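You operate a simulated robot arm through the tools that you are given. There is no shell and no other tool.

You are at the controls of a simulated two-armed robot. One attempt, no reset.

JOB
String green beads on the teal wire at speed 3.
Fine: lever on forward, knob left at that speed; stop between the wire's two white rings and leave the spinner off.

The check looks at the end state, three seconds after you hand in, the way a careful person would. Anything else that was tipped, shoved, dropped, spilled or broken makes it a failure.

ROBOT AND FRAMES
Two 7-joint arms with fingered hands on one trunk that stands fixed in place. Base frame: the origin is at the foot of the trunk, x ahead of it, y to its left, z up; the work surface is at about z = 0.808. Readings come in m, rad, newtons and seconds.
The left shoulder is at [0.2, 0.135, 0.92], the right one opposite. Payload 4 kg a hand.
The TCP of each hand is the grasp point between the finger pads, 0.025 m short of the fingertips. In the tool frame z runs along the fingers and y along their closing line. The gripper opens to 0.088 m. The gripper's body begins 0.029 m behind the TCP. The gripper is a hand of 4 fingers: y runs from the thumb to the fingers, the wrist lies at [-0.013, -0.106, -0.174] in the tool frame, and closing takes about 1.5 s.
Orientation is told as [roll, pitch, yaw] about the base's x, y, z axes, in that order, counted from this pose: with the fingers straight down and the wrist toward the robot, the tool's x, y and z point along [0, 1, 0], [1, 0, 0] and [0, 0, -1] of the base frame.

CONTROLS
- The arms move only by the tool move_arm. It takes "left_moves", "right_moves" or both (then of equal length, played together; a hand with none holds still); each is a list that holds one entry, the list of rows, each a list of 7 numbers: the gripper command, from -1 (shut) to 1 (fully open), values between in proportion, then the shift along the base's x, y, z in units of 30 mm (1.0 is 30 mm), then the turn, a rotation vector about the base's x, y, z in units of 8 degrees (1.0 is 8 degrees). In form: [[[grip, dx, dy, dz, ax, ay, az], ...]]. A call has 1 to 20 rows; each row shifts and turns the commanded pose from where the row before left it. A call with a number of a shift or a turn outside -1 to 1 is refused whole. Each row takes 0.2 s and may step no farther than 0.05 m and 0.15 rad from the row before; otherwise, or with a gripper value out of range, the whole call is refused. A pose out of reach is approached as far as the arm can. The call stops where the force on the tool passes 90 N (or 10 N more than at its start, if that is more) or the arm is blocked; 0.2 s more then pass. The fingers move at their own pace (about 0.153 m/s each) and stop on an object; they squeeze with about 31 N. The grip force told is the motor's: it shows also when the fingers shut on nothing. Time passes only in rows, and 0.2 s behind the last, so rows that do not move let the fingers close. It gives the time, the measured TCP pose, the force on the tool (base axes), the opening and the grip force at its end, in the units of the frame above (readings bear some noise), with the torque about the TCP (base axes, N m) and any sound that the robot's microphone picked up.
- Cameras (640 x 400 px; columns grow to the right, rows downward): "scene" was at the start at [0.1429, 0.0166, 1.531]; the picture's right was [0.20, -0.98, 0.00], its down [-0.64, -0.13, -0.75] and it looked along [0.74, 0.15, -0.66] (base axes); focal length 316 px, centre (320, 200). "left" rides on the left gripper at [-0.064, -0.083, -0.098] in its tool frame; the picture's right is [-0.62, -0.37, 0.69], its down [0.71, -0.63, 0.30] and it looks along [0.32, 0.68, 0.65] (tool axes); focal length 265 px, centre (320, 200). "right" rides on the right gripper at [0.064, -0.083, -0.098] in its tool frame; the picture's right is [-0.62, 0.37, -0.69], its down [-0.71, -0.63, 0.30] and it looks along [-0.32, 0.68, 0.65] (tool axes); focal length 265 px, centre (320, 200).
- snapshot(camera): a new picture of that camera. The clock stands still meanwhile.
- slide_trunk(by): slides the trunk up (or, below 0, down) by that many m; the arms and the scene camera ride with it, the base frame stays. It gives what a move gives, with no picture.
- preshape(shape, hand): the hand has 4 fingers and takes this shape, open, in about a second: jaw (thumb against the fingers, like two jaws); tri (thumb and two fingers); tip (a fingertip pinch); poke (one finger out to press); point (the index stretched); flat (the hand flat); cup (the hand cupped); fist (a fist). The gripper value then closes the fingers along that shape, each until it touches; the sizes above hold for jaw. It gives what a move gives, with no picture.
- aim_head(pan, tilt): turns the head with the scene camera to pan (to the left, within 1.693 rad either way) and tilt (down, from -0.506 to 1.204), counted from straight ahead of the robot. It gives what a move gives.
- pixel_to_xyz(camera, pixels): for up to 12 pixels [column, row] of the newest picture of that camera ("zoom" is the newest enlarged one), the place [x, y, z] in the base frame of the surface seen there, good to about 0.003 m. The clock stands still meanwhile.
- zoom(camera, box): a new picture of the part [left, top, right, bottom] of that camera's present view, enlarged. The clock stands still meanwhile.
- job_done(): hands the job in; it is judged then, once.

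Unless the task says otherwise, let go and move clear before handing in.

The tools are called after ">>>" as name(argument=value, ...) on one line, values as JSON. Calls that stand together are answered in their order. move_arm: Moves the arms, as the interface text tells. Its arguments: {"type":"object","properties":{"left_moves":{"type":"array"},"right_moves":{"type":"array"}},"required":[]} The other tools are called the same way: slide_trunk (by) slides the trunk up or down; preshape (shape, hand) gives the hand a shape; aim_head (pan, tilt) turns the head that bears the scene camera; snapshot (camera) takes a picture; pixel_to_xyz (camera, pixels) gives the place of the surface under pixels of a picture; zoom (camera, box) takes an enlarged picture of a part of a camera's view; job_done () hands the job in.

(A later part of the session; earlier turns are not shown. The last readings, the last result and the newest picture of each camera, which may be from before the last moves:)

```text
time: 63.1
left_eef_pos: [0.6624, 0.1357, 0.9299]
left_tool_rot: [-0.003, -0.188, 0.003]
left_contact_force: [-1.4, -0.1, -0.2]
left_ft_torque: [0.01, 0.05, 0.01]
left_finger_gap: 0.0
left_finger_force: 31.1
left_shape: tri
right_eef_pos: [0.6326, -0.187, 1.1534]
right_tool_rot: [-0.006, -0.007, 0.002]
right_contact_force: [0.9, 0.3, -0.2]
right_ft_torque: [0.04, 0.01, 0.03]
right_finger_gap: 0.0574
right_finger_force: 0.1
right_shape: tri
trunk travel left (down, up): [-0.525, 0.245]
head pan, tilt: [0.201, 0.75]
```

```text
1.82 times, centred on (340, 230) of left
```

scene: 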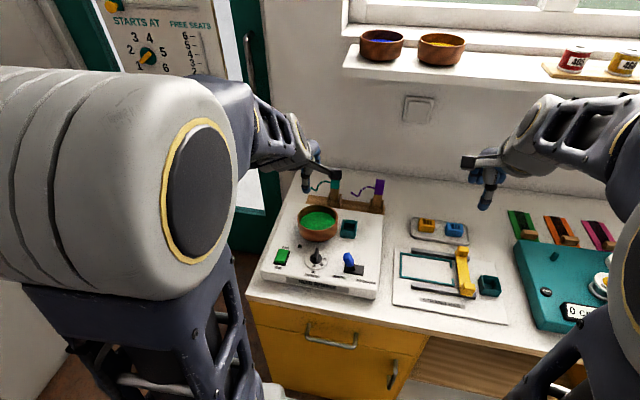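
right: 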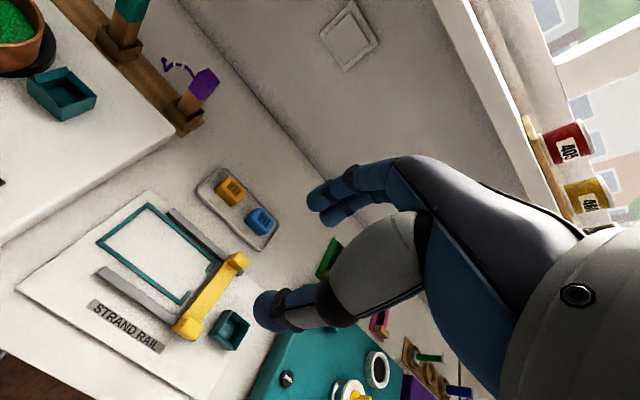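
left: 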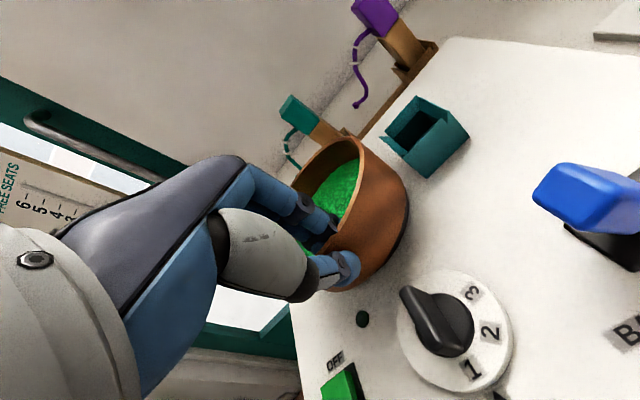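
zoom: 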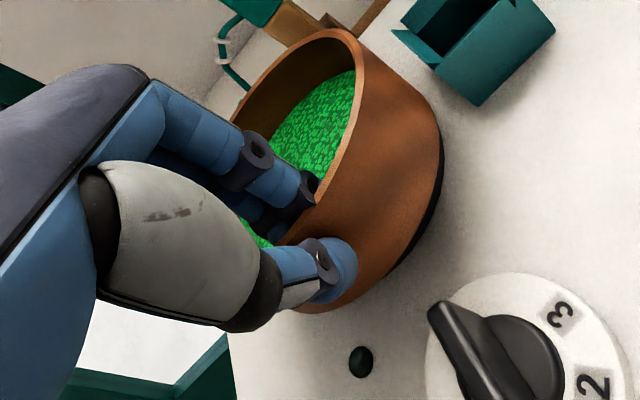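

The wall is gripped. I lift 15 mm and look at its tilt and position.

>>> move_arm(left_moves=[[[-1, 0, 0, 0.25, 0, 0, 0], [-1, 0, 0, 0.25, 0, 0, 0], [-1, 0, 0, 0, 0, 0, 0]]])

>>> snapshot(camera="left")

>>> zoom(camera="left", box=[240, 120, 440, 340])

>>> pixel_to_xyz(camera="zoom", pixels=[[300, 44], [330, 33], [352, 40], [364, 70], [358, 110], [345, 150], [325, 190], [240, 110], [265, 75], [310, 215], [430, 100], [400, 250]])

>>> zoom(camera="scene", box=[290, 180, 370, 260])

```text
time: 63.9
left_eef_pos: [0.6612, 0.135, 0.9446]
left_tool_rot: [-0.003, -0.189, 0.001]
left_contact_force: [-0.4, 0.1, -0.7]
left_ft_torque: [0.02, 0.03, 0.01]
left_finger_gap: 0.0
left_finger_force: 30.9
left_shape: tri
right_eef_pos: [0.6327, -0.1866, 1.1534]
right_tool_rot: [-0.008, -0.007, -0.001]
right_contact_force: [0.0, -0.5, -0.2]
right_ft_torque: [0.02, -0.02, 0.0]
right_finger_gap: 0.0577
right_finger_force: 0.0
right_shape: tri
trunk travel left (down, up): [-0.525, 0.245]
head pan, tilt: [0.201, 0.75]
```

```text
taken
```

left: 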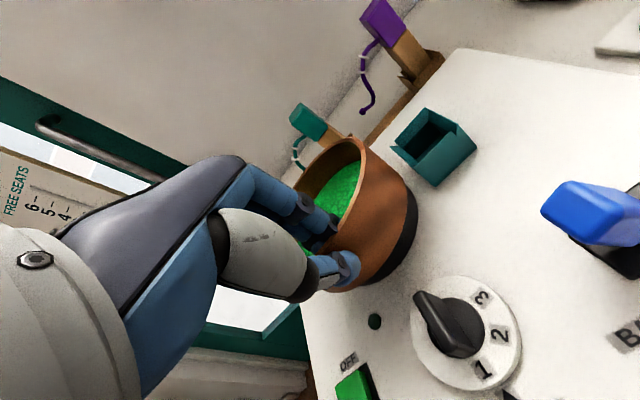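

```text
1.82 times, centred on (340, 230) of left
```

zoom: 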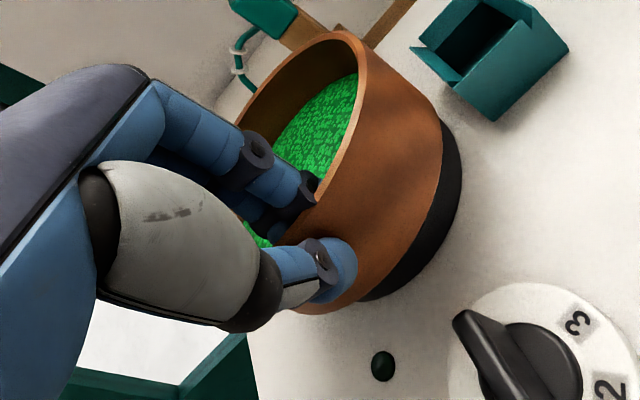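

```text
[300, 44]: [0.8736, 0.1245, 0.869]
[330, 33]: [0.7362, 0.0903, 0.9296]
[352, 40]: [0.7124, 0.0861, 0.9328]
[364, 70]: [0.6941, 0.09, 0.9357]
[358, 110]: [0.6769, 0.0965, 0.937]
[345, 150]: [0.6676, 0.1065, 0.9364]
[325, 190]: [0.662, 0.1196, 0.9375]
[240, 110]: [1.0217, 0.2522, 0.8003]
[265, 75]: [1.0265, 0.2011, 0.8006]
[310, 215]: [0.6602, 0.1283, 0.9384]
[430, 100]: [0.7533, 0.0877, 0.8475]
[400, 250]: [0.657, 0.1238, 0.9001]
```

```text
5.00 times, centred on (330, 220) of scene
```

zoom: 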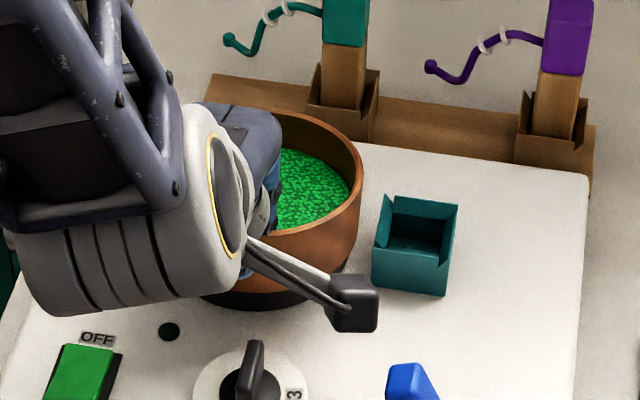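

It's held steady: centre (0.712, 0.1385), tilt about 6.5°. I level it and carry it +22 mm in x, +5 mm in y over the disc centre.

>>> move_arm(left_moves=[[[-1, 0.25, 0.06, 0.05, 0, -0.27, 0], [-1, 0.25, 0.06, 0.05, 0, -0.27, 0], [-1, 0.25, 0.06, 0, 0, -0.27, 0], [-1, 0, 0, 0, 0, 0, 0]]])

>>> snapshot(camera="left")

>>> zoom(camera="scene", box=[290, 180, 370, 260])

>>> zoom(camera="left", box=[240, 120, 440, 340])

>>> pixel_to_xyz(camera="zoom", pixels=[[305, 36], [330, 30], [348, 40], [360, 70], [355, 110], [343, 150], [322, 190], [310, 215], [455, 150], [460, 200], [430, 250], [380, 295]])

```text
time: 64.9
left_eef_pos: [0.6834, 0.1421, 0.9497]
left_tool_rot: [-0.001, -0.302, 0.003]
left_contact_force: [0.0, 0.8, -1.0]
left_ft_torque: [0.0, 0.09, 0.03]
left_finger_gap: 0.0
left_finger_force: 31.4
left_shape: tri
right_eef_pos: [0.6311, -0.1873, 1.1537]
right_tool_rot: [-0.007, -0.007, 0.001]
right_contact_force: [0.6, -0.1, 0.0]
right_ft_torque: [0.01, -0.01, -0.02]
right_finger_gap: 0.0574
right_finger_force: 0.0
right_shape: tri
trunk travel left (down, up): [-0.525, 0.245]
head pan, tilt: [0.201, 0.75]
```

```text
taken
```

left: 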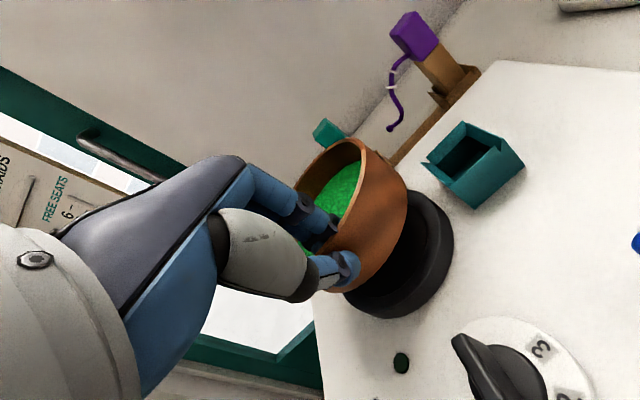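

```text
5.00 times, centred on (330, 220) of scene
```

zoom: 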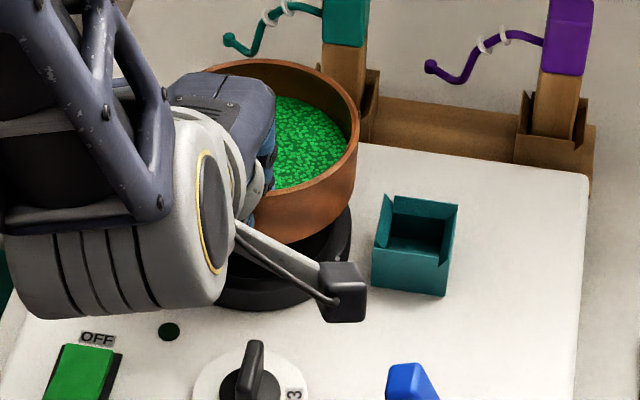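

```text
1.82 times, centred on (340, 230) of left
```

zoom: 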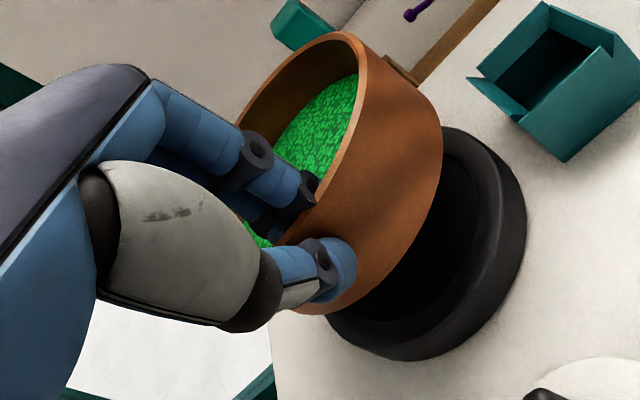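

```text
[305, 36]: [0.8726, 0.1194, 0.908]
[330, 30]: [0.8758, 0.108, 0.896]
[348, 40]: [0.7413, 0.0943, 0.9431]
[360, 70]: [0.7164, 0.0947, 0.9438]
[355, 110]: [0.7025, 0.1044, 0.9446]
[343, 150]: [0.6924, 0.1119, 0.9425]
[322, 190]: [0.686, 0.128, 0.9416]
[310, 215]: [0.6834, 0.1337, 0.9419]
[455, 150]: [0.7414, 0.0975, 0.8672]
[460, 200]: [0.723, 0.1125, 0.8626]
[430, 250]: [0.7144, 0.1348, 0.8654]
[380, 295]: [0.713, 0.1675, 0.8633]
```

The rim is level (z≈0.943) with centre (0.7345, 0.145) — right over the disc. I lower gently about 25 mm.

>>> move_arm(left_moves=[[[-1, 0, 0, -0.25, 0, 0, 0], [-1, 0, 0, -0.25, 0, 0, 0], [-1, 0, 0, -0.2, 0, 0, 0], [-1, 0, 0, -0.1, 0, 0, 0], [-1, 0, 0, 0, 0, 0, 0]]])

>>> snapshot(camera="left")

>>> zoom(camera="left", box=[240, 120, 440, 340])

>>> pixel_to_xyz(camera="zoom", pixels=[[330, 30], [348, 40], [360, 70], [355, 110], [343, 150], [322, 190], [310, 215], [440, 150]])

```text
time: 66.1
left_eef_pos: [0.6836, 0.1408, 0.9234]
left_tool_rot: [-0.001, -0.3, 0.003]
left_contact_force: [0.1, 0.1, -1.2]
left_ft_torque: [0.02, 0.05, -0.04]
left_finger_gap: 0.0001
left_finger_force: 31.4
left_shape: tri
right_eef_pos: [0.6328, -0.1872, 1.1533]
right_tool_rot: [-0.006, -0.006, 0.002]
right_contact_force: [1.0, 0.6, -0.6]
right_ft_torque: [-0.01, 0.04, 0.01]
right_finger_gap: 0.0575
right_finger_force: 0.0
right_shape: tri
trunk travel left (down, up): [-0.525, 0.245]
head pan, tilt: [0.201, 0.75]
```

```text
taken
```

left: 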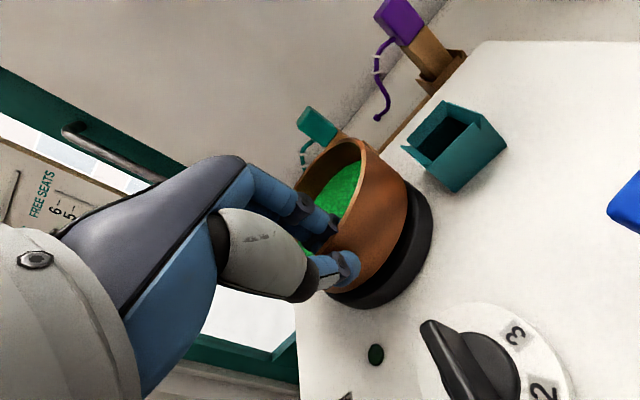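

```text
1.82 times, centred on (340, 230) of left
```

zoom: 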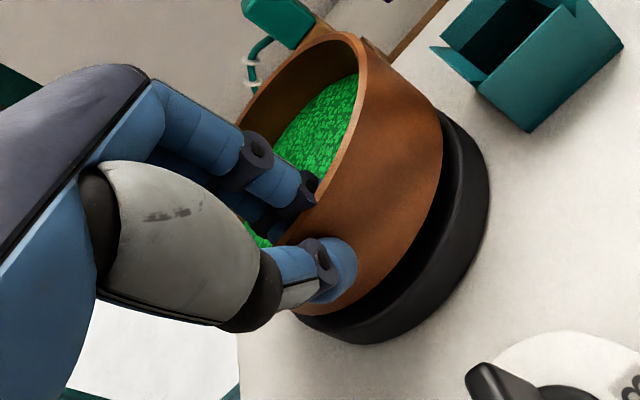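

```text
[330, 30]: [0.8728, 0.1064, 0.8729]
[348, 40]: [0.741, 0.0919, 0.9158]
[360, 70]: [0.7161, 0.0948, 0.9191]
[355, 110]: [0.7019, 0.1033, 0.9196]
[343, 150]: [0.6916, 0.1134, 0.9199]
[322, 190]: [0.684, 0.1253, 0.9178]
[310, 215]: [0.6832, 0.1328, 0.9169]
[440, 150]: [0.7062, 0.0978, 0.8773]
```

Rim at 0.918 with the pose unchanged; about 2–3 mm remain. I lower in tiny steps until contact, then open slightly.

>>> move_arm(left_moves=[[[-1, 0, 0, -0.05, 0, 0, 0], [-1, 0, 0, -0.05, 0, 0, 0], [-1, 0, 0, 0, 0, 0, 0]]])

>>> zoom(camera="left", box=[240, 120, 440, 340])

>>> pixel_to_xyz(camera="zoom", pixels=[[348, 40], [360, 70], [355, 110], [343, 150], [322, 190], [310, 215]])

```text
time: 66.9
left_eef_pos: [0.6829, 0.1435, 0.9222]
left_tool_rot: [-0.001, -0.302, 0.003]
left_contact_force: [-0.9, 0.1, -1.0]
left_ft_torque: [0.0, 0.04, 0.01]
left_finger_gap: 0.0
left_finger_force: 31.5
left_shape: tri
right_eef_pos: [0.6315, -0.187, 1.1528]
right_tool_rot: [-0.007, -0.006, 0.001]
right_contact_force: [0.4, -0.2, 0.2]
right_ft_torque: [-0.03, 0.0, 0.0]
right_finger_gap: 0.0575
right_finger_force: 0.0
right_shape: tri
trunk travel left (down, up): [-0.525, 0.245]
head pan, tilt: [0.201, 0.75]
```

```text
1.82 times, centred on (340, 230) of left
```

zoom: 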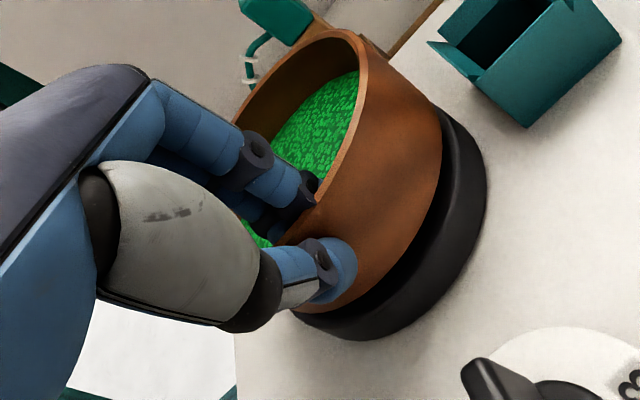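

```text
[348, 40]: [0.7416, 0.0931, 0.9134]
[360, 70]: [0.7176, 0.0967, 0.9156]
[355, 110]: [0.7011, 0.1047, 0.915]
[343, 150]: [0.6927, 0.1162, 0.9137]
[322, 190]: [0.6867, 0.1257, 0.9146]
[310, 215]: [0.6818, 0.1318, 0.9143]
```

>>> move_arm(left_moves=[[[-1, 0, 0, -0.05, 0, 0, 0], [-1, 0, 0, -0.04, 0, 0, 0], [-1, 0, 0, 0, 0, 0, 0]]])

>>> zoom(camera="left", box=[240, 120, 440, 340])

>>> pixel_to_xyz(camera="zoom", pixels=[[348, 40], [360, 70], [355, 110], [343, 150], [322, 190], [310, 215]])

```text
time: 67.7
left_eef_pos: [0.6831, 0.1414, 0.9192]
left_tool_rot: [-0.002, -0.302, 0.002]
left_contact_force: [-3.2, -0.8, 7.2]
left_ft_torque: [-0.03, 0.03, 0.01]
left_finger_gap: 0.0002
left_finger_force: 30.8
left_shape: tri
right_eef_pos: [0.6313, -0.1859, 1.1544]
right_tool_rot: [-0.008, -0.007, 0.002]
right_contact_force: [0.4, 1.0, 0.1]
right_ft_torque: [0.0, 0.01, 0.01]
right_finger_gap: 0.0574
right_finger_force: 0.0
right_shape: tri
trunk travel left (down, up): [-0.525, 0.245]
head pan, tilt: [0.201, 0.75]
```

```text
1.82 times, centred on (340, 230) of left
```

zoom: 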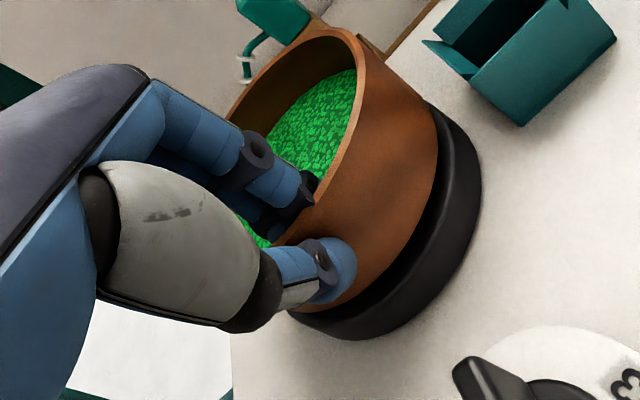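

```text
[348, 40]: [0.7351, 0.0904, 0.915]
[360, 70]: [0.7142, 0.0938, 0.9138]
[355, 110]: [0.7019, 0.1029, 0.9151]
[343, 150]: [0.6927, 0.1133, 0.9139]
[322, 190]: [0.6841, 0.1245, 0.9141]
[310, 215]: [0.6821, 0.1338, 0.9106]
```

Contact (7 N upward) with the rim level at 0.914. I open the fingers slowly in place.

>>> move_arm(left_moves=[[[-0.8, 0, 0, 0.03, 0, 0, 0], [-0.6, 0, 0, 0, 0, 0, 0], [-0.4, 0, 0, 0, 0, 0, 0], [-0.2, 0, 0, 0, 0, 0, 0], [0.0, 0, 0, 0, 0, 0, 0], [0.2, 0, 0, 0, 0, 0, 0], [0.3, 0, 0, 0, 0, 0, 0], [0.3, 0, 0, 0, 0, 0, 0]]])

>>> snapshot(camera="left")

>>> zoom(camera="scene", box=[290, 180, 370, 260])

```text
time: 69.5
left_eef_pos: [0.6834, 0.1415, 0.9203]
left_tool_rot: [-0.001, -0.304, 0.003]
left_contact_force: [-0.2, 0.7, -0.7]
left_ft_torque: [-0.02, 0.02, -0.03]
left_finger_gap: 0.0569
left_finger_force: 0.0
left_shape: tri
right_eef_pos: [0.6312, -0.1875, 1.1534]
right_tool_rot: [-0.007, -0.008, 0.002]
right_contact_force: [0.0, 0.9, -0.1]
right_ft_torque: [-0.03, 0.01, 0.03]
right_finger_gap: 0.0574
right_finger_force: 0.0
right_shape: tri
trunk travel left (down, up): [-0.525, 0.245]
head pan, tilt: [0.201, 0.75]
```

```text
taken
```

left: 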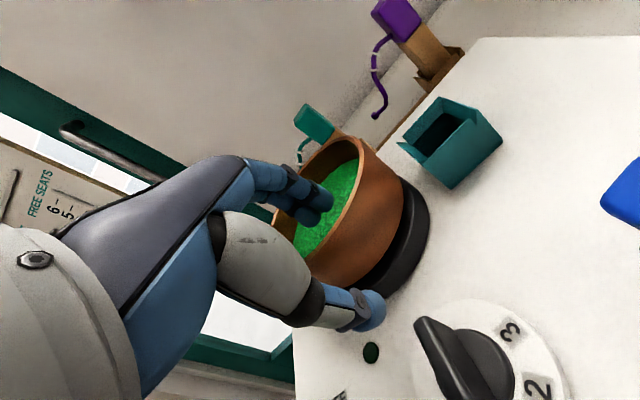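

```text
5.00 times, centred on (330, 220) of scene
```

zoom: 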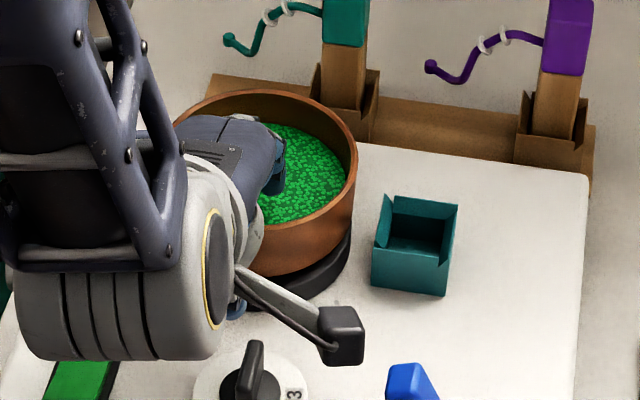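

Released; the bowl stands on the disc. I withdraw the hand along the finger direction, up and back.

>>> move_arm(left_moves=[[[0.3, -0.1, 0, 0.4, 0, 0, 0], [0.3, -0.2, 0, 0.7, 0, 0, 0], [0.3, -0.25, 0, 0.8, 0, 0, 0], [0.3, -0.2, 0, 0.9, 0, 0, 0], [0.3, -0.2, 0.3, 0.9, 0, 0.2, 0], [0.3, -0.2, 0.3, 0.9, 0, 0.2, 0], [0.3, 0, 0, 0, 0, 0, 0]]])

>>> snapshot(camera="left")

>>> zoom(camera="scene", box=[270, 170, 390, 290])

>>> pixel_to_xyz(camera="zoom", pixels=[[175, 130], [160, 165], [180, 205], [230, 235], [280, 232], [320, 200], [335, 165], [320, 125], [280, 100], [225, 100], [250, 170], [300, 250]])

```text
time: 71.1
left_eef_pos: [0.6492, 0.1585, 1.0584]
left_tool_rot: [-0.001, -0.246, 0.004]
left_contact_force: [-0.8, -1.1, 1.1]
left_ft_torque: [0.02, -0.02, 0.01]
left_finger_gap: 0.0567
left_finger_force: 0.0
left_shape: tri
right_eef_pos: [0.6324, -0.1854, 1.1527]
right_tool_rot: [-0.006, -0.006, 0.001]
right_contact_force: [0.4, 0.2, 0.5]
right_ft_torque: [0.01, 0.01, -0.02]
right_finger_gap: 0.0575
right_finger_force: 0.0
right_shape: tri
trunk travel left (down, up): [-0.525, 0.245]
head pan, tilt: [0.201, 0.75]
```

```text
taken
```

left: 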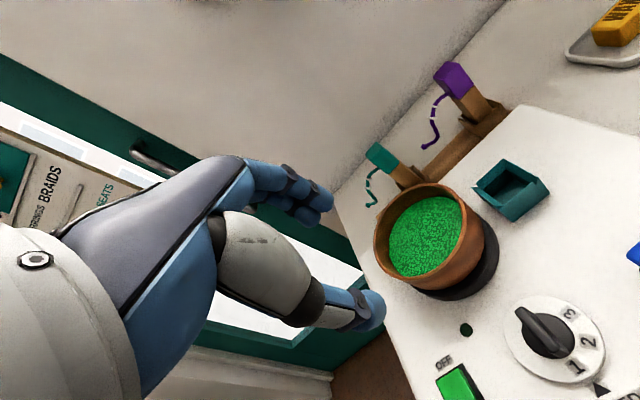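

```text
3.33 times, centred on (330, 230) of scene
```

zoom: 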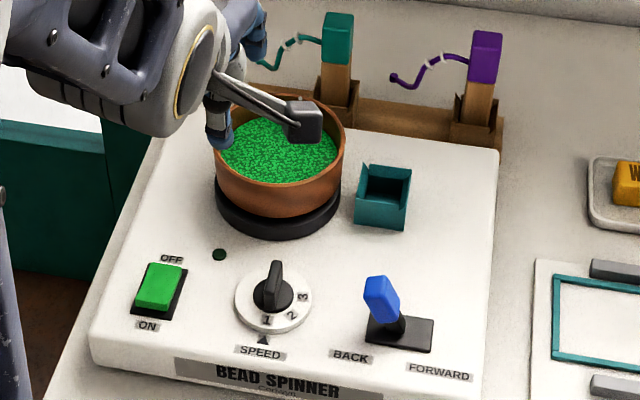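

```text
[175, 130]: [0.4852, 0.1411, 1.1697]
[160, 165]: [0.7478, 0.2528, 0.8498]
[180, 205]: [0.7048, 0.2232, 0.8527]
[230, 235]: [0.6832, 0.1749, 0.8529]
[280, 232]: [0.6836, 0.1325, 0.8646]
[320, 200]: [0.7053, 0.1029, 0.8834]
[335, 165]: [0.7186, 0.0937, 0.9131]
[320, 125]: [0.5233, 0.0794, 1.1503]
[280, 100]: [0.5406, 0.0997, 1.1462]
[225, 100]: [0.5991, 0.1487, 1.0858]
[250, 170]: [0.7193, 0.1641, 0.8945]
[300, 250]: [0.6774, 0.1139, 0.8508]
```

The bowl sits nicely on the disc. I verify centring and level from the left camera.

>>> zoom(camera="left", box=[350, 150, 550, 320])

>>> pixel_to_xyz(camera="left", pixels=[[374, 240], [380, 215], [400, 192], [430, 184], [455, 192], [468, 215], [466, 245], [450, 272], [425, 287], [395, 277], [425, 235], [430, 260]])

```text
2.35 times, centred on (450, 235) of left
```

zoom: 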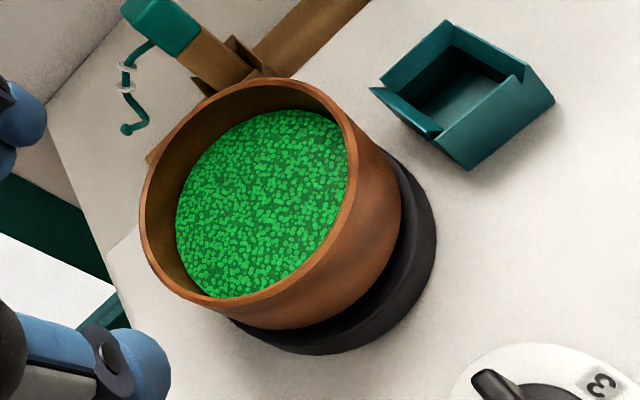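

```text
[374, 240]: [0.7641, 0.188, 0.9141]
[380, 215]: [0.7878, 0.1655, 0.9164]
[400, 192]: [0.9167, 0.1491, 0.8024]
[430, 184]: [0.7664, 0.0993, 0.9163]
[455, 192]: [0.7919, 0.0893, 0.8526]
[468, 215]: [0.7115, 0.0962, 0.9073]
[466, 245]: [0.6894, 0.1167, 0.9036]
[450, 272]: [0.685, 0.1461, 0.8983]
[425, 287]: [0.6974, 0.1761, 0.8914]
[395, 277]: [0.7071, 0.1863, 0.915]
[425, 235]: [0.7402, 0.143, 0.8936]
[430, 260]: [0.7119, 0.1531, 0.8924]
```

The bowl is level and centred. Next is the teal wire: I measure cap, stem, and socket precisely.

>>> zoom(camera="scene", box=[315, 165, 365, 205])

>>> pixel_to_xyz(camera="zoom", pixels=[[250, 100], [280, 100], [310, 100], [250, 85], [310, 85], [280, 170], [255, 170], [305, 170], [255, 230], [300, 230], [280, 260], [320, 120]])

>>> zoom(camera="scene", box=[325, 210, 375, 250])

>>> zoom(camera="left", box=[350, 130, 550, 230])

```text
10.00 times, centred on (340, 185) of scene
```

zoom: 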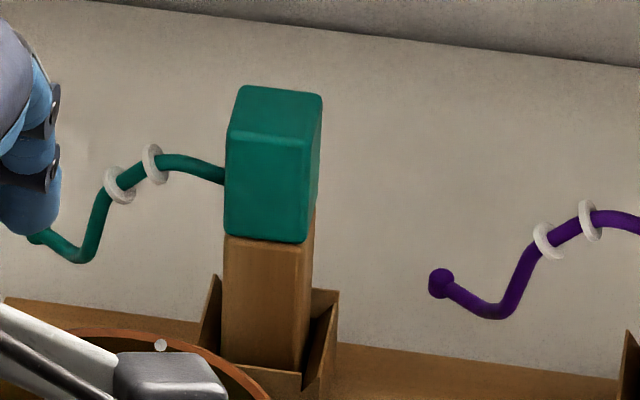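

```text
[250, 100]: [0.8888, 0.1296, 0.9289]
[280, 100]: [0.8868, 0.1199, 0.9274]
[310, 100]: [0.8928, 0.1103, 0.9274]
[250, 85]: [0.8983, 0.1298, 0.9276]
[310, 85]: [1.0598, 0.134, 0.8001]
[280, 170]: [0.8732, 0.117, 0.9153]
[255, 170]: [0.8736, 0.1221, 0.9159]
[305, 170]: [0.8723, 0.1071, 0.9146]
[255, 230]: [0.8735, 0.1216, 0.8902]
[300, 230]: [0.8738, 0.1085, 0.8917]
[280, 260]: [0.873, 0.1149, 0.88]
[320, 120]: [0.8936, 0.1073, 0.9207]
```

```text
10.00 times, centred on (350, 230) of scene
```

zoom: 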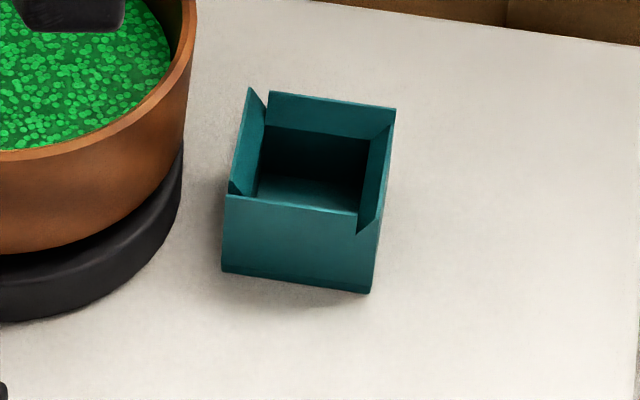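

```text
3.20 times, centred on (450, 180) of left
```

zoom: 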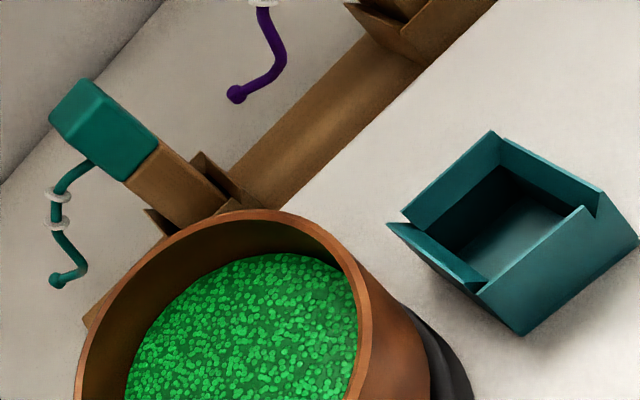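

>>> zoom(camera="scene", box=[325, 210, 375, 250])

>>> pixel_to_xyz(camera="zoom", pixels=[[235, 198], [290, 204], [350, 212], [275, 96], [330, 102], [388, 109], [300, 240], [290, 180], [330, 185], [275, 165], [350, 170], [310, 192]])

>>> zoom(camera="left", box=[460, 140, 560, 230])

>>> pixel_to_xyz(camera="zoom", pixels=[[300, 50], [400, 90], [500, 140], [160, 165], [200, 220], [330, 280], [450, 170], [250, 120], [350, 220], [300, 180], [530, 170], [370, 270]])

```text
10.00 times, centred on (350, 230) of scene
```

zoom: 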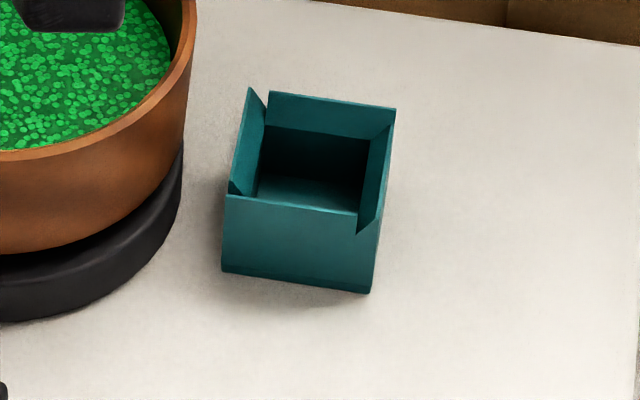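

```text
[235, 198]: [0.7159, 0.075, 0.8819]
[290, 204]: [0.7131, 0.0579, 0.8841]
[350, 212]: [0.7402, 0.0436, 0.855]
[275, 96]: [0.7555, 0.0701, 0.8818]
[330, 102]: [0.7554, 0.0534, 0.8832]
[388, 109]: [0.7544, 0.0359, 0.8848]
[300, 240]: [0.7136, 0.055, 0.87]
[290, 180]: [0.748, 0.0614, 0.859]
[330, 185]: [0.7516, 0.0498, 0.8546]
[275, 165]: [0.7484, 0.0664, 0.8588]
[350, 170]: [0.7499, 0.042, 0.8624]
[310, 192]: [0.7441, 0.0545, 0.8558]
```

```text
4.44 times, centred on (510, 185) of left
```

zoom: 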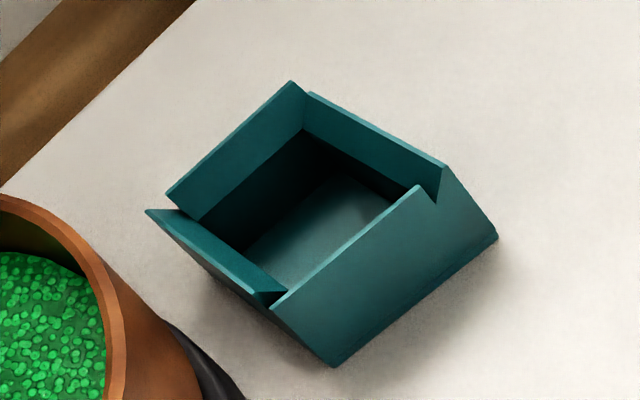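

```text
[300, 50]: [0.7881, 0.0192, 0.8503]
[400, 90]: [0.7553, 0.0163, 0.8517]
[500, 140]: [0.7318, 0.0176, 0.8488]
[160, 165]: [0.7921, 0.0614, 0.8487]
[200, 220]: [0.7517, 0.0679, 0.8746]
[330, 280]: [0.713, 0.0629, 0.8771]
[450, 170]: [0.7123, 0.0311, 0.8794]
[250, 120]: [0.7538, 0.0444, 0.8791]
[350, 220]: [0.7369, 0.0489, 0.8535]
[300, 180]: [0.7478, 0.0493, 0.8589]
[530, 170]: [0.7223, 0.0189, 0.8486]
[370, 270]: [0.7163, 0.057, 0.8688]
```

The socket is a funnel centred at about (0.7345, 0.0545), top 0.884, floor 0.855; the teal cap is centred (0.886, 0.119), z 0.885–0.928. I move the left hand above the teal cap with upright orientation.

>>> move_arm(left_moves=[[[0.3, 0, 0, 0.6, 0, 0.22, 0], [0.3, 0.95, -0.2, 0, 0, 0.22, 0], [0.3, 0.98, -0.2, 0, 0, 0.22, 0], [0.3, 0.98, -0.2, 0, 0, 0.22, 0], [0.3, 0.98, -0.2, 0, 0, 0.22, 0], [0.3, 0.98, -0.2, 0, 0, 0.22, 0], [0.3, 0.98, -0.2, 0, 0, 0.22, 0], [0.3, 0.98, -0.2, 0, 0, 0.22, 0], [0.3, 0.98, -0.15, 0, 0, 0.0, 0], [0.3, 0, 0, 0, 0, 0, 0]]])

>>> snapshot(camera="left")

>>> snapshot(camera="scene")

```text
time: 73.3
left_eef_pos: [0.8815, 0.1122, 1.0765]
left_tool_rot: [0.0, -0.001, 0.004]
left_contact_force: [0.1, 0.4, 0.0]
left_ft_torque: [0.0, 0.01, -0.01]
left_finger_gap: 0.0569
left_finger_force: 0.0
left_shape: tri
right_eef_pos: [0.6325, -0.1861, 1.1529]
right_tool_rot: [-0.006, -0.007, 0.001]
right_contact_force: [1.0, -0.7, 0.2]
right_ft_torque: [0.0, 0.02, -0.02]
right_finger_gap: 0.0575
right_finger_force: 0.1
right_shape: tri
trunk travel left (down, up): [-0.525, 0.245]
head pan, tilt: [0.201, 0.75]
```

```text
taken
```

left: 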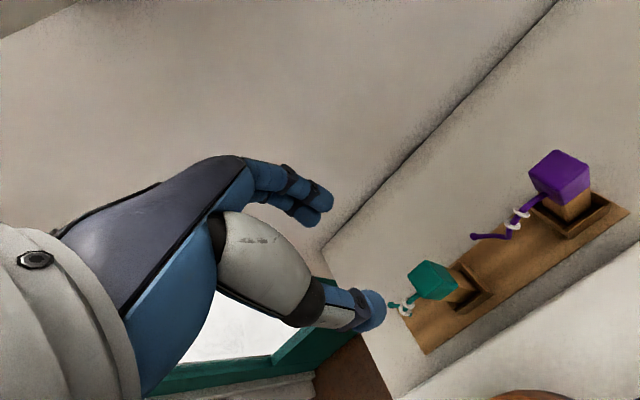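

```text
taken
```

scene: 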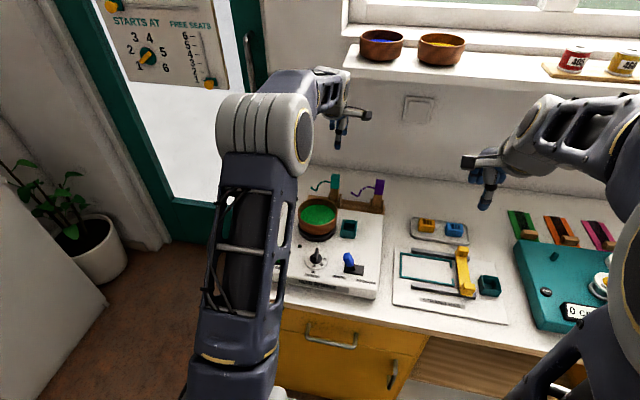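

The left hand is above the cap. I measure the cap and finger positions in the left picture (cap 435,280; thumb 372,310; fingers 325,200).

>>> zoom(camera="left", box=[240, 140, 520, 380])

>>> pixel_to_xyz(camera="left", pixels=[[424, 262], [456, 272], [440, 296], [410, 283], [432, 279], [325, 198], [312, 220], [376, 305], [368, 320], [405, 308], [395, 302], [315, 195]])

```text
1.67 times, centred on (380, 260) of left
```

zoom: 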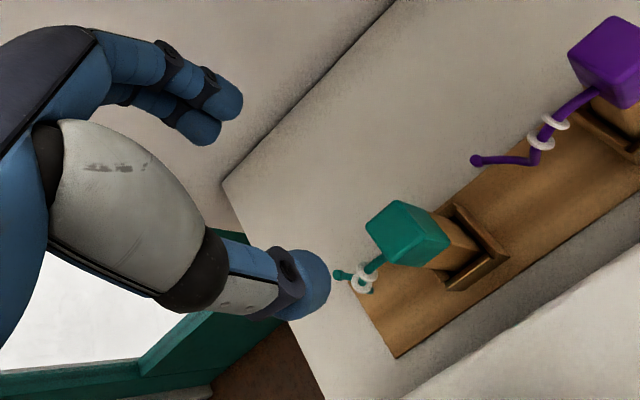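

```text
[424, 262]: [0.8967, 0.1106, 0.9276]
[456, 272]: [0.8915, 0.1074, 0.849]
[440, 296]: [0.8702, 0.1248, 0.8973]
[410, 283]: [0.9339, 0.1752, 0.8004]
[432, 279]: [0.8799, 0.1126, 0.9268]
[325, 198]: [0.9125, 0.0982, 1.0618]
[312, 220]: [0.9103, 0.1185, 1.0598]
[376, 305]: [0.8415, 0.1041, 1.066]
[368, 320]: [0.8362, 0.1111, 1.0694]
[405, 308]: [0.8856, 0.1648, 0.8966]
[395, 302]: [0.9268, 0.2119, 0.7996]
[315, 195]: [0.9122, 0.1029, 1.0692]
```

Alignment in y is good (fingers 0.108/0.128, thumb 0.114 vs cap centre 0.119). I descend with the x corrected to 0.886.

>>> move_arm(left_moves=[[[0.3, 0.15, 0.05, -0.8, 0, 0, 0], [0.3, 0, 0, -0.8, 0, 0, 0], [0.3, 0, 0, -0.8, 0, 0, 0], [0.3, 0, 0, -0.8, 0, 0, 0], [0.3, 0, 0, -0.6, 0, 0, 0], [0.3, 0, 0, 0, 0, 0, 0]]])

>>> snapshot(camera="left")

>>> zoom(camera="scene", box=[290, 150, 390, 250])

```text
time: 74.7
left_eef_pos: [0.8866, 0.114, 0.962]
left_tool_rot: [0.002, 0.001, 0.005]
left_contact_force: [0.2, -0.8, -0.3]
left_ft_torque: [0.02, 0.01, -0.03]
left_finger_gap: 0.0564
left_finger_force: 0.0
left_shape: tri
right_eef_pos: [0.6309, -0.1869, 1.1525]
right_tool_rot: [-0.006, -0.007, 0.003]
right_contact_force: [-0.3, 0.3, 0.5]
right_ft_torque: [-0.01, -0.01, 0.01]
right_finger_gap: 0.0577
right_finger_force: 0.2
right_shape: tri
trunk travel left (down, up): [-0.525, 0.245]
head pan, tilt: [0.201, 0.75]
```

```text
taken
```

left: 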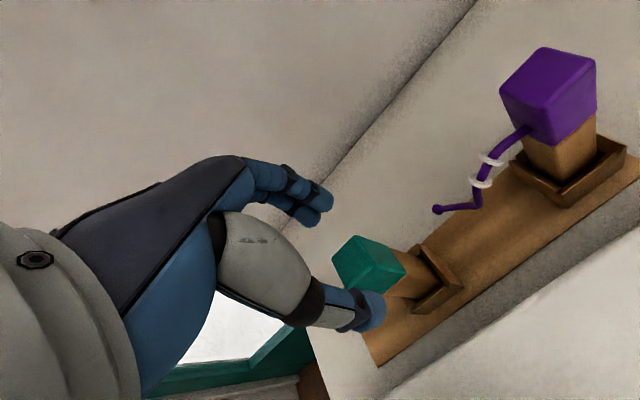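

```text
4.00 times, centred on (340, 200) of scene
```

zoom: 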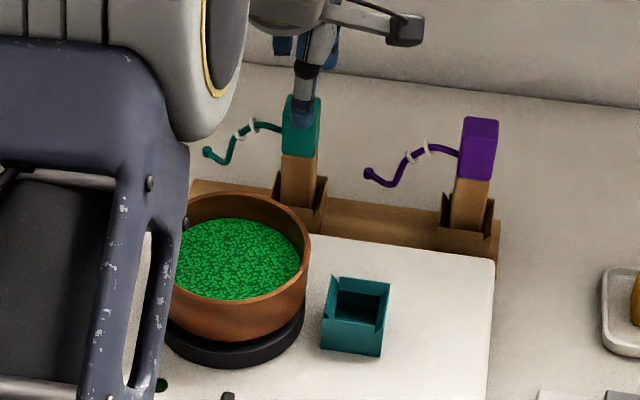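

Fingers straddle the cap. I descend 52 mm to grasp height and close.

>>> move_arm(left_moves=[[[0.3, 0, 0, -0.6, 0, 0, 0], [0.3, 0, 0, -0.6, 0, 0, 0], [0.3, 0, 0, -0.53, 0, 0, 0], [0.3, 0, 0, 0, 0, 0, 0]]])

>>> snapshot(camera="left")

>>> zoom(camera="scene", box=[290, 150, 390, 250])

```text
time: 75.7
left_eef_pos: [0.8886, 0.1151, 0.9105]
left_tool_rot: [-0.001, -0.001, 0.001]
left_contact_force: [-0.2, 0.0, 0.1]
left_ft_torque: [-0.01, 0.02, 0.02]
left_finger_gap: 0.0567
left_finger_force: 0.1
left_shape: tri
right_eef_pos: [0.6309, -0.1866, 1.153]
right_tool_rot: [-0.006, -0.008, 0.001]
right_contact_force: [0.7, -1.1, 0.4]
right_ft_torque: [-0.03, 0.0, -0.03]
right_finger_gap: 0.0574
right_finger_force: 0.2
right_shape: tri
trunk travel left (down, up): [-0.525, 0.245]
head pan, tilt: [0.201, 0.75]
```

```text
taken
```

left: 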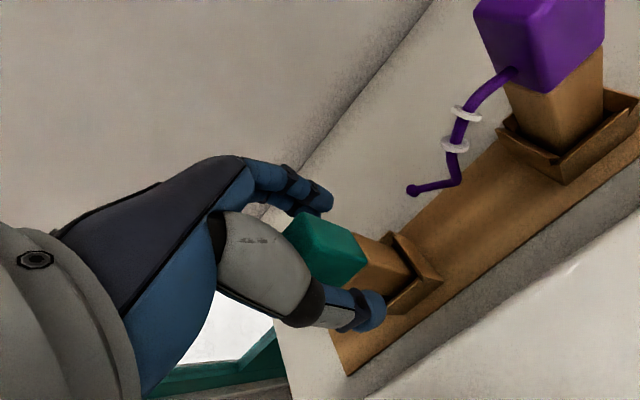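

```text
4.00 times, centred on (340, 200) of scene
```

zoom: 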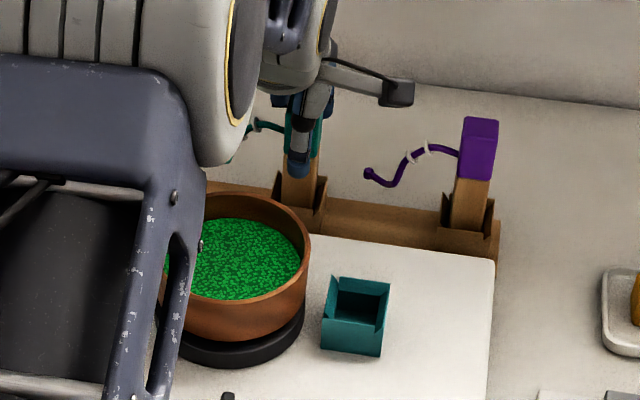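

The cap lies between fingers and thumb. I close the left hand.

>>> move_arm(left_moves=[[[0.0, 0, 0, 0, 0, 0, 0], [-0.3, 0, 0, 0, 0, 0, 0], [-0.6, 0, 0, 0, 0, 0, 0], [-1, 0, 0, 0, 0, 0, 0], [-1, 0, 0, 0, 0, 0, 0], [-1, 0, 0, 0, 0, 0, 0], [-1, 0, 0, 0, 0, 0, 0]]])

>>> snapshot(camera="left")

>>> zoom(camera="scene", box=[310, 150, 370, 210])

```text
time: 77.3
left_eef_pos: [0.8887, 0.1162, 0.9091]
left_tool_rot: [0.0, -0.001, 0.002]
left_contact_force: [0.4, 0.2, 0.3]
left_ft_torque: [-0.03, -0.03, 0.01]
left_finger_gap: 0.0202
left_finger_force: 31.3
left_shape: tri
right_eef_pos: [0.6314, -0.1858, 1.1535]
right_tool_rot: [-0.007, -0.007, 0.001]
right_contact_force: [-0.7, 0.2, -0.1]
right_ft_torque: [-0.03, 0.0, -0.03]
right_finger_gap: 0.0574
right_finger_force: 0.0
right_shape: tri
trunk travel left (down, up): [-0.525, 0.245]
head pan, tilt: [0.201, 0.75]
```

```text
taken
```

left: 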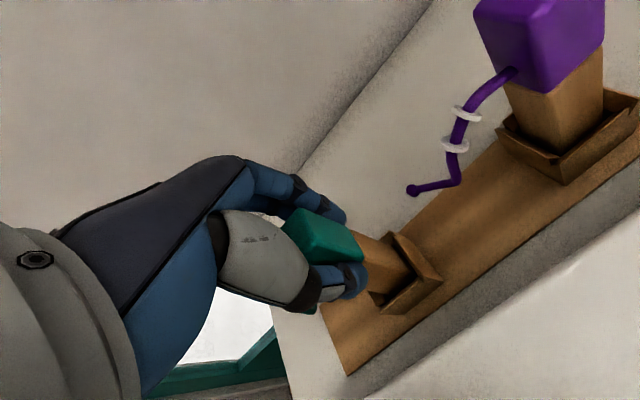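

```text
6.67 times, centred on (340, 180) of scene
```

zoom: 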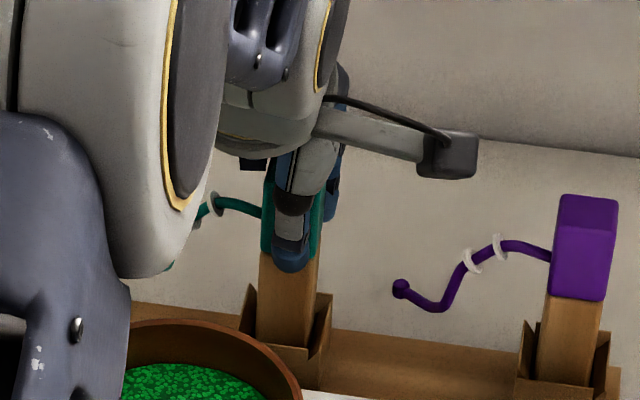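

The cap is gripped (gap 0.020, 31 N). I lift straight up 100 mm.

>>> move_arm(left_moves=[[[-1, 0, 0, 0.3, 0, 0, 0], [-1, 0, 0, 0.5, 0, 0, 0], [-1, 0, 0, 0.6, 0, 0, 0], [-1, 0, 0, 0.7, 0, 0, 0], [-1, 0, 0, 0.7, 0, 0, 0], [-1, 0, 0, 0.6, 0, 0, 0], [-1, 0, 0, 0, 0, 0, 0]]])

>>> snapshot(camera="left")

>>> zoom(camera="scene", box=[290, 130, 390, 230])

```text
time: 78.9
left_eef_pos: [0.8882, 0.1156, 1.0125]
left_tool_rot: [0.0, 0.001, 0.003]
left_contact_force: [-0.3, 1.0, -0.8]
left_ft_torque: [-0.01, 0.02, -0.05]
left_finger_gap: 0.0203
left_finger_force: 30.6
left_shape: tri
right_eef_pos: [0.6323, -0.1863, 1.153]
right_tool_rot: [-0.007, -0.009, 0.002]
right_contact_force: [-0.3, -0.2, 0.5]
right_ft_torque: [0.01, 0.0, 0.0]
right_finger_gap: 0.0576
right_finger_force: 0.0
right_shape: tri
trunk travel left (down, up): [-0.525, 0.245]
head pan, tilt: [0.201, 0.75]
```

```text
taken
```

left: 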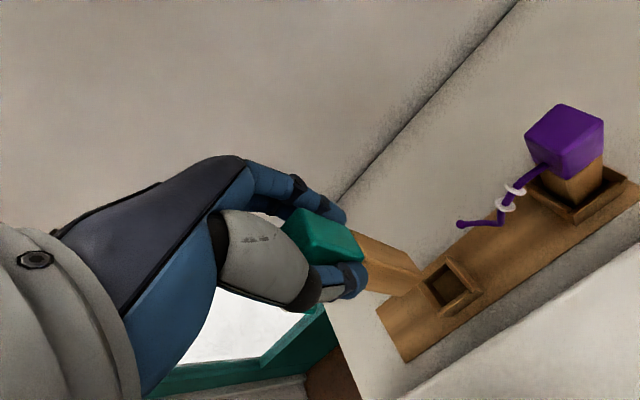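

```text
4.00 times, centred on (340, 180) of scene
```

zoom: 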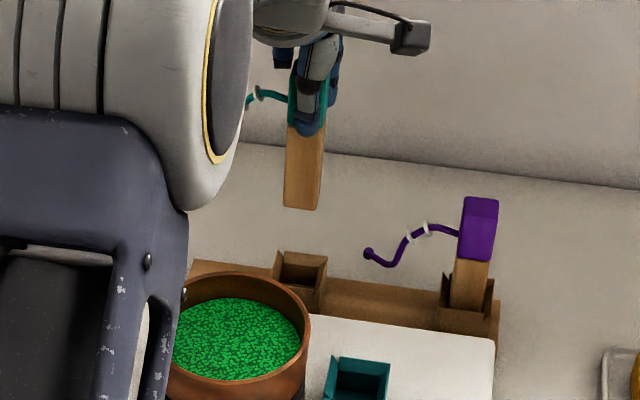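

It's out of the stand and vertical. I measure the stem's bottom end and top for insertion offsets.

>>> pixel_to_xyz(camera="zoom", pixels=[[300, 206], [288, 200], [314, 205], [305, 160], [290, 150], [320, 150], [302, 180], [260, 90], [300, 290], [322, 160]])

>>> pixel_to_xyz(camera="left", pixels=[[415, 275], [390, 260], [380, 285], [320, 225], [345, 235], [305, 215], [450, 285], [440, 300]])

```text
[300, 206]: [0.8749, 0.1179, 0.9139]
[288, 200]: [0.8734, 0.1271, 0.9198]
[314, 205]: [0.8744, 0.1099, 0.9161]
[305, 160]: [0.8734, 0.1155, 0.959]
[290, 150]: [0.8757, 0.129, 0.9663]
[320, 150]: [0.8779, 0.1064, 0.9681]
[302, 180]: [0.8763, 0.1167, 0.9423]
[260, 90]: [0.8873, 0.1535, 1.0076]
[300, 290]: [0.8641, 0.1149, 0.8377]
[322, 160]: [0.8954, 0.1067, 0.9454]
```

```text
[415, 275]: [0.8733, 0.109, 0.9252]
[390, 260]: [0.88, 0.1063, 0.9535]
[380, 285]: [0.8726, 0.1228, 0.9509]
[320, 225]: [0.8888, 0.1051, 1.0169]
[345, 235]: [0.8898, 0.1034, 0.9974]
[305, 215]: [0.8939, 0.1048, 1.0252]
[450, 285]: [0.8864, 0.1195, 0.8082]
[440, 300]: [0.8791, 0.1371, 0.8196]
```

>>> zoom(camera="scene", box=[365, 170, 405, 210])

>>> pixel_to_xyz(camera="zoom", pixels=[[175, 150], [150, 130], [195, 175], [215, 185], [235, 180], [250, 150], [272, 117], [300, 90], [335, 80], [390, 100], [430, 60], [430, 250]])

```text
10.00 times, centred on (385, 190) of scene
```

zoom: 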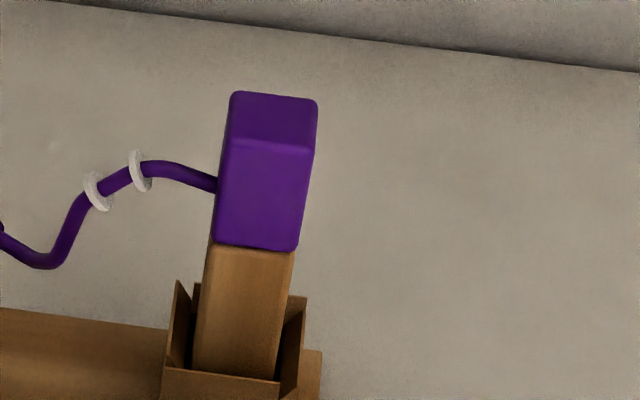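

```text
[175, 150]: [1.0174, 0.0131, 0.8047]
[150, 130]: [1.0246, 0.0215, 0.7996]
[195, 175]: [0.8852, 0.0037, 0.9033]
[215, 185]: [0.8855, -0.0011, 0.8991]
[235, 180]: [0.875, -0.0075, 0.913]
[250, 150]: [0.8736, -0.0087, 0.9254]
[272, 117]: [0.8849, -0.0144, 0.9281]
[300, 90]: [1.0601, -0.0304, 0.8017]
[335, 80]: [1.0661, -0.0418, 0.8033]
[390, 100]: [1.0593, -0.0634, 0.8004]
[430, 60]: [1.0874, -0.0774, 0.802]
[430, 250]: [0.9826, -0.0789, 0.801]
```

>>> pixel_to_xyz(camera="zoom", pixels=[[50, 261], [30, 258], [10, 243], [3, 232], [65, 235], [80, 205], [97, 190], [118, 180], [140, 172], [170, 167], [195, 174], [212, 184]])

```text
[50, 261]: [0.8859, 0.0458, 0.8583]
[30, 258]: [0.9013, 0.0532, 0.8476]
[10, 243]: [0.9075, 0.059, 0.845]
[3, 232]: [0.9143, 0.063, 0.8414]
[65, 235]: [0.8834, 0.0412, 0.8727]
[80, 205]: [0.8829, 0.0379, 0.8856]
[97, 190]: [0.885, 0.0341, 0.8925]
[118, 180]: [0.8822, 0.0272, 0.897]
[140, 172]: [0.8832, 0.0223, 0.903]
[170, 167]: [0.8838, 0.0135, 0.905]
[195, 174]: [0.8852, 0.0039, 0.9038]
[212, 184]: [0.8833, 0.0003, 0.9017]
```

The wire's tip hooks 76 mm to +y and 28 mm to +x and lies 32 mm above the stem bottom, so it will hang inside the bowl when seated. I carry the handle above the socket.

>>> move_arm(left_moves=[[[-1, 0, 0, 0.7, 0, 0, 0], [-1, -0.84, -0.356, 0, 0, 0, 0], [-1, -0.84, -0.356, 0, 0, 0, 0], [-1, -0.84, -0.356, 0, 0, 0, 0], [-1, -0.84, -0.356, 0, 0, 0, 0], [-1, -0.84, -0.356, 0, 0, 0, 0], [-1, -0.84, -0.356, 0, 0, 0, 0], [-1, 0, 0, 0, 0, 0, 0]]])

>>> snapshot(camera="left")

>>> snapshot(camera="scene")

>>> zoom(camera="scene", box=[290, 160, 390, 260])

```text
time: 80.7
left_eef_pos: [0.7363, 0.05, 1.0343]
left_tool_rot: [0.0, 0.0, 0.003]
left_contact_force: [-0.4, -0.4, -0.3]
left_ft_torque: [-0.01, -0.03, 0.0]
left_finger_gap: 0.0203
left_finger_force: 31.1
left_shape: tri
right_eef_pos: [0.6318, -0.1859, 1.1527]
right_tool_rot: [-0.008, -0.008, 0.002]
right_contact_force: [0.4, 0.9, 1.1]
right_ft_torque: [0.01, 0.01, -0.04]
right_finger_gap: 0.0575
right_finger_force: 0.2
right_shape: tri
trunk travel left (down, up): [-0.525, 0.245]
head pan, tilt: [0.201, 0.75]
```

```text
taken
```

left: 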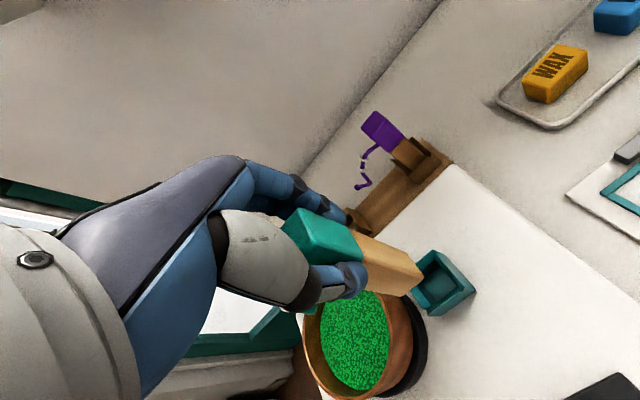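

```text
taken
```

scene: 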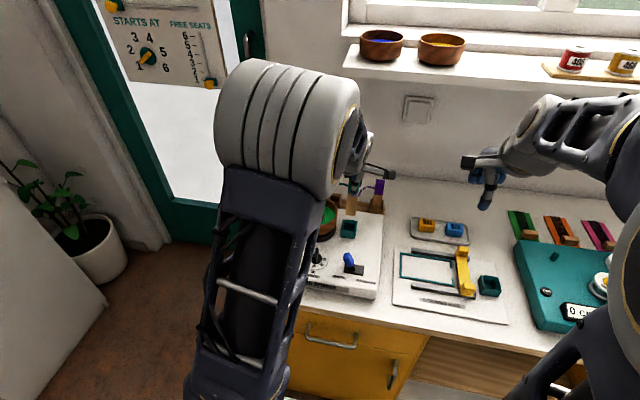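

```text
4.00 times, centred on (340, 210) of scene
```

zoom: 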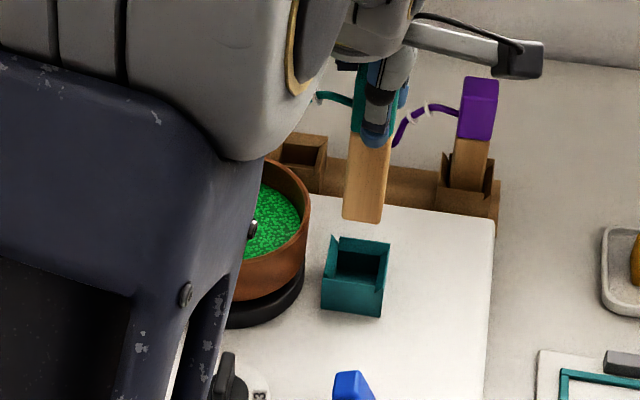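

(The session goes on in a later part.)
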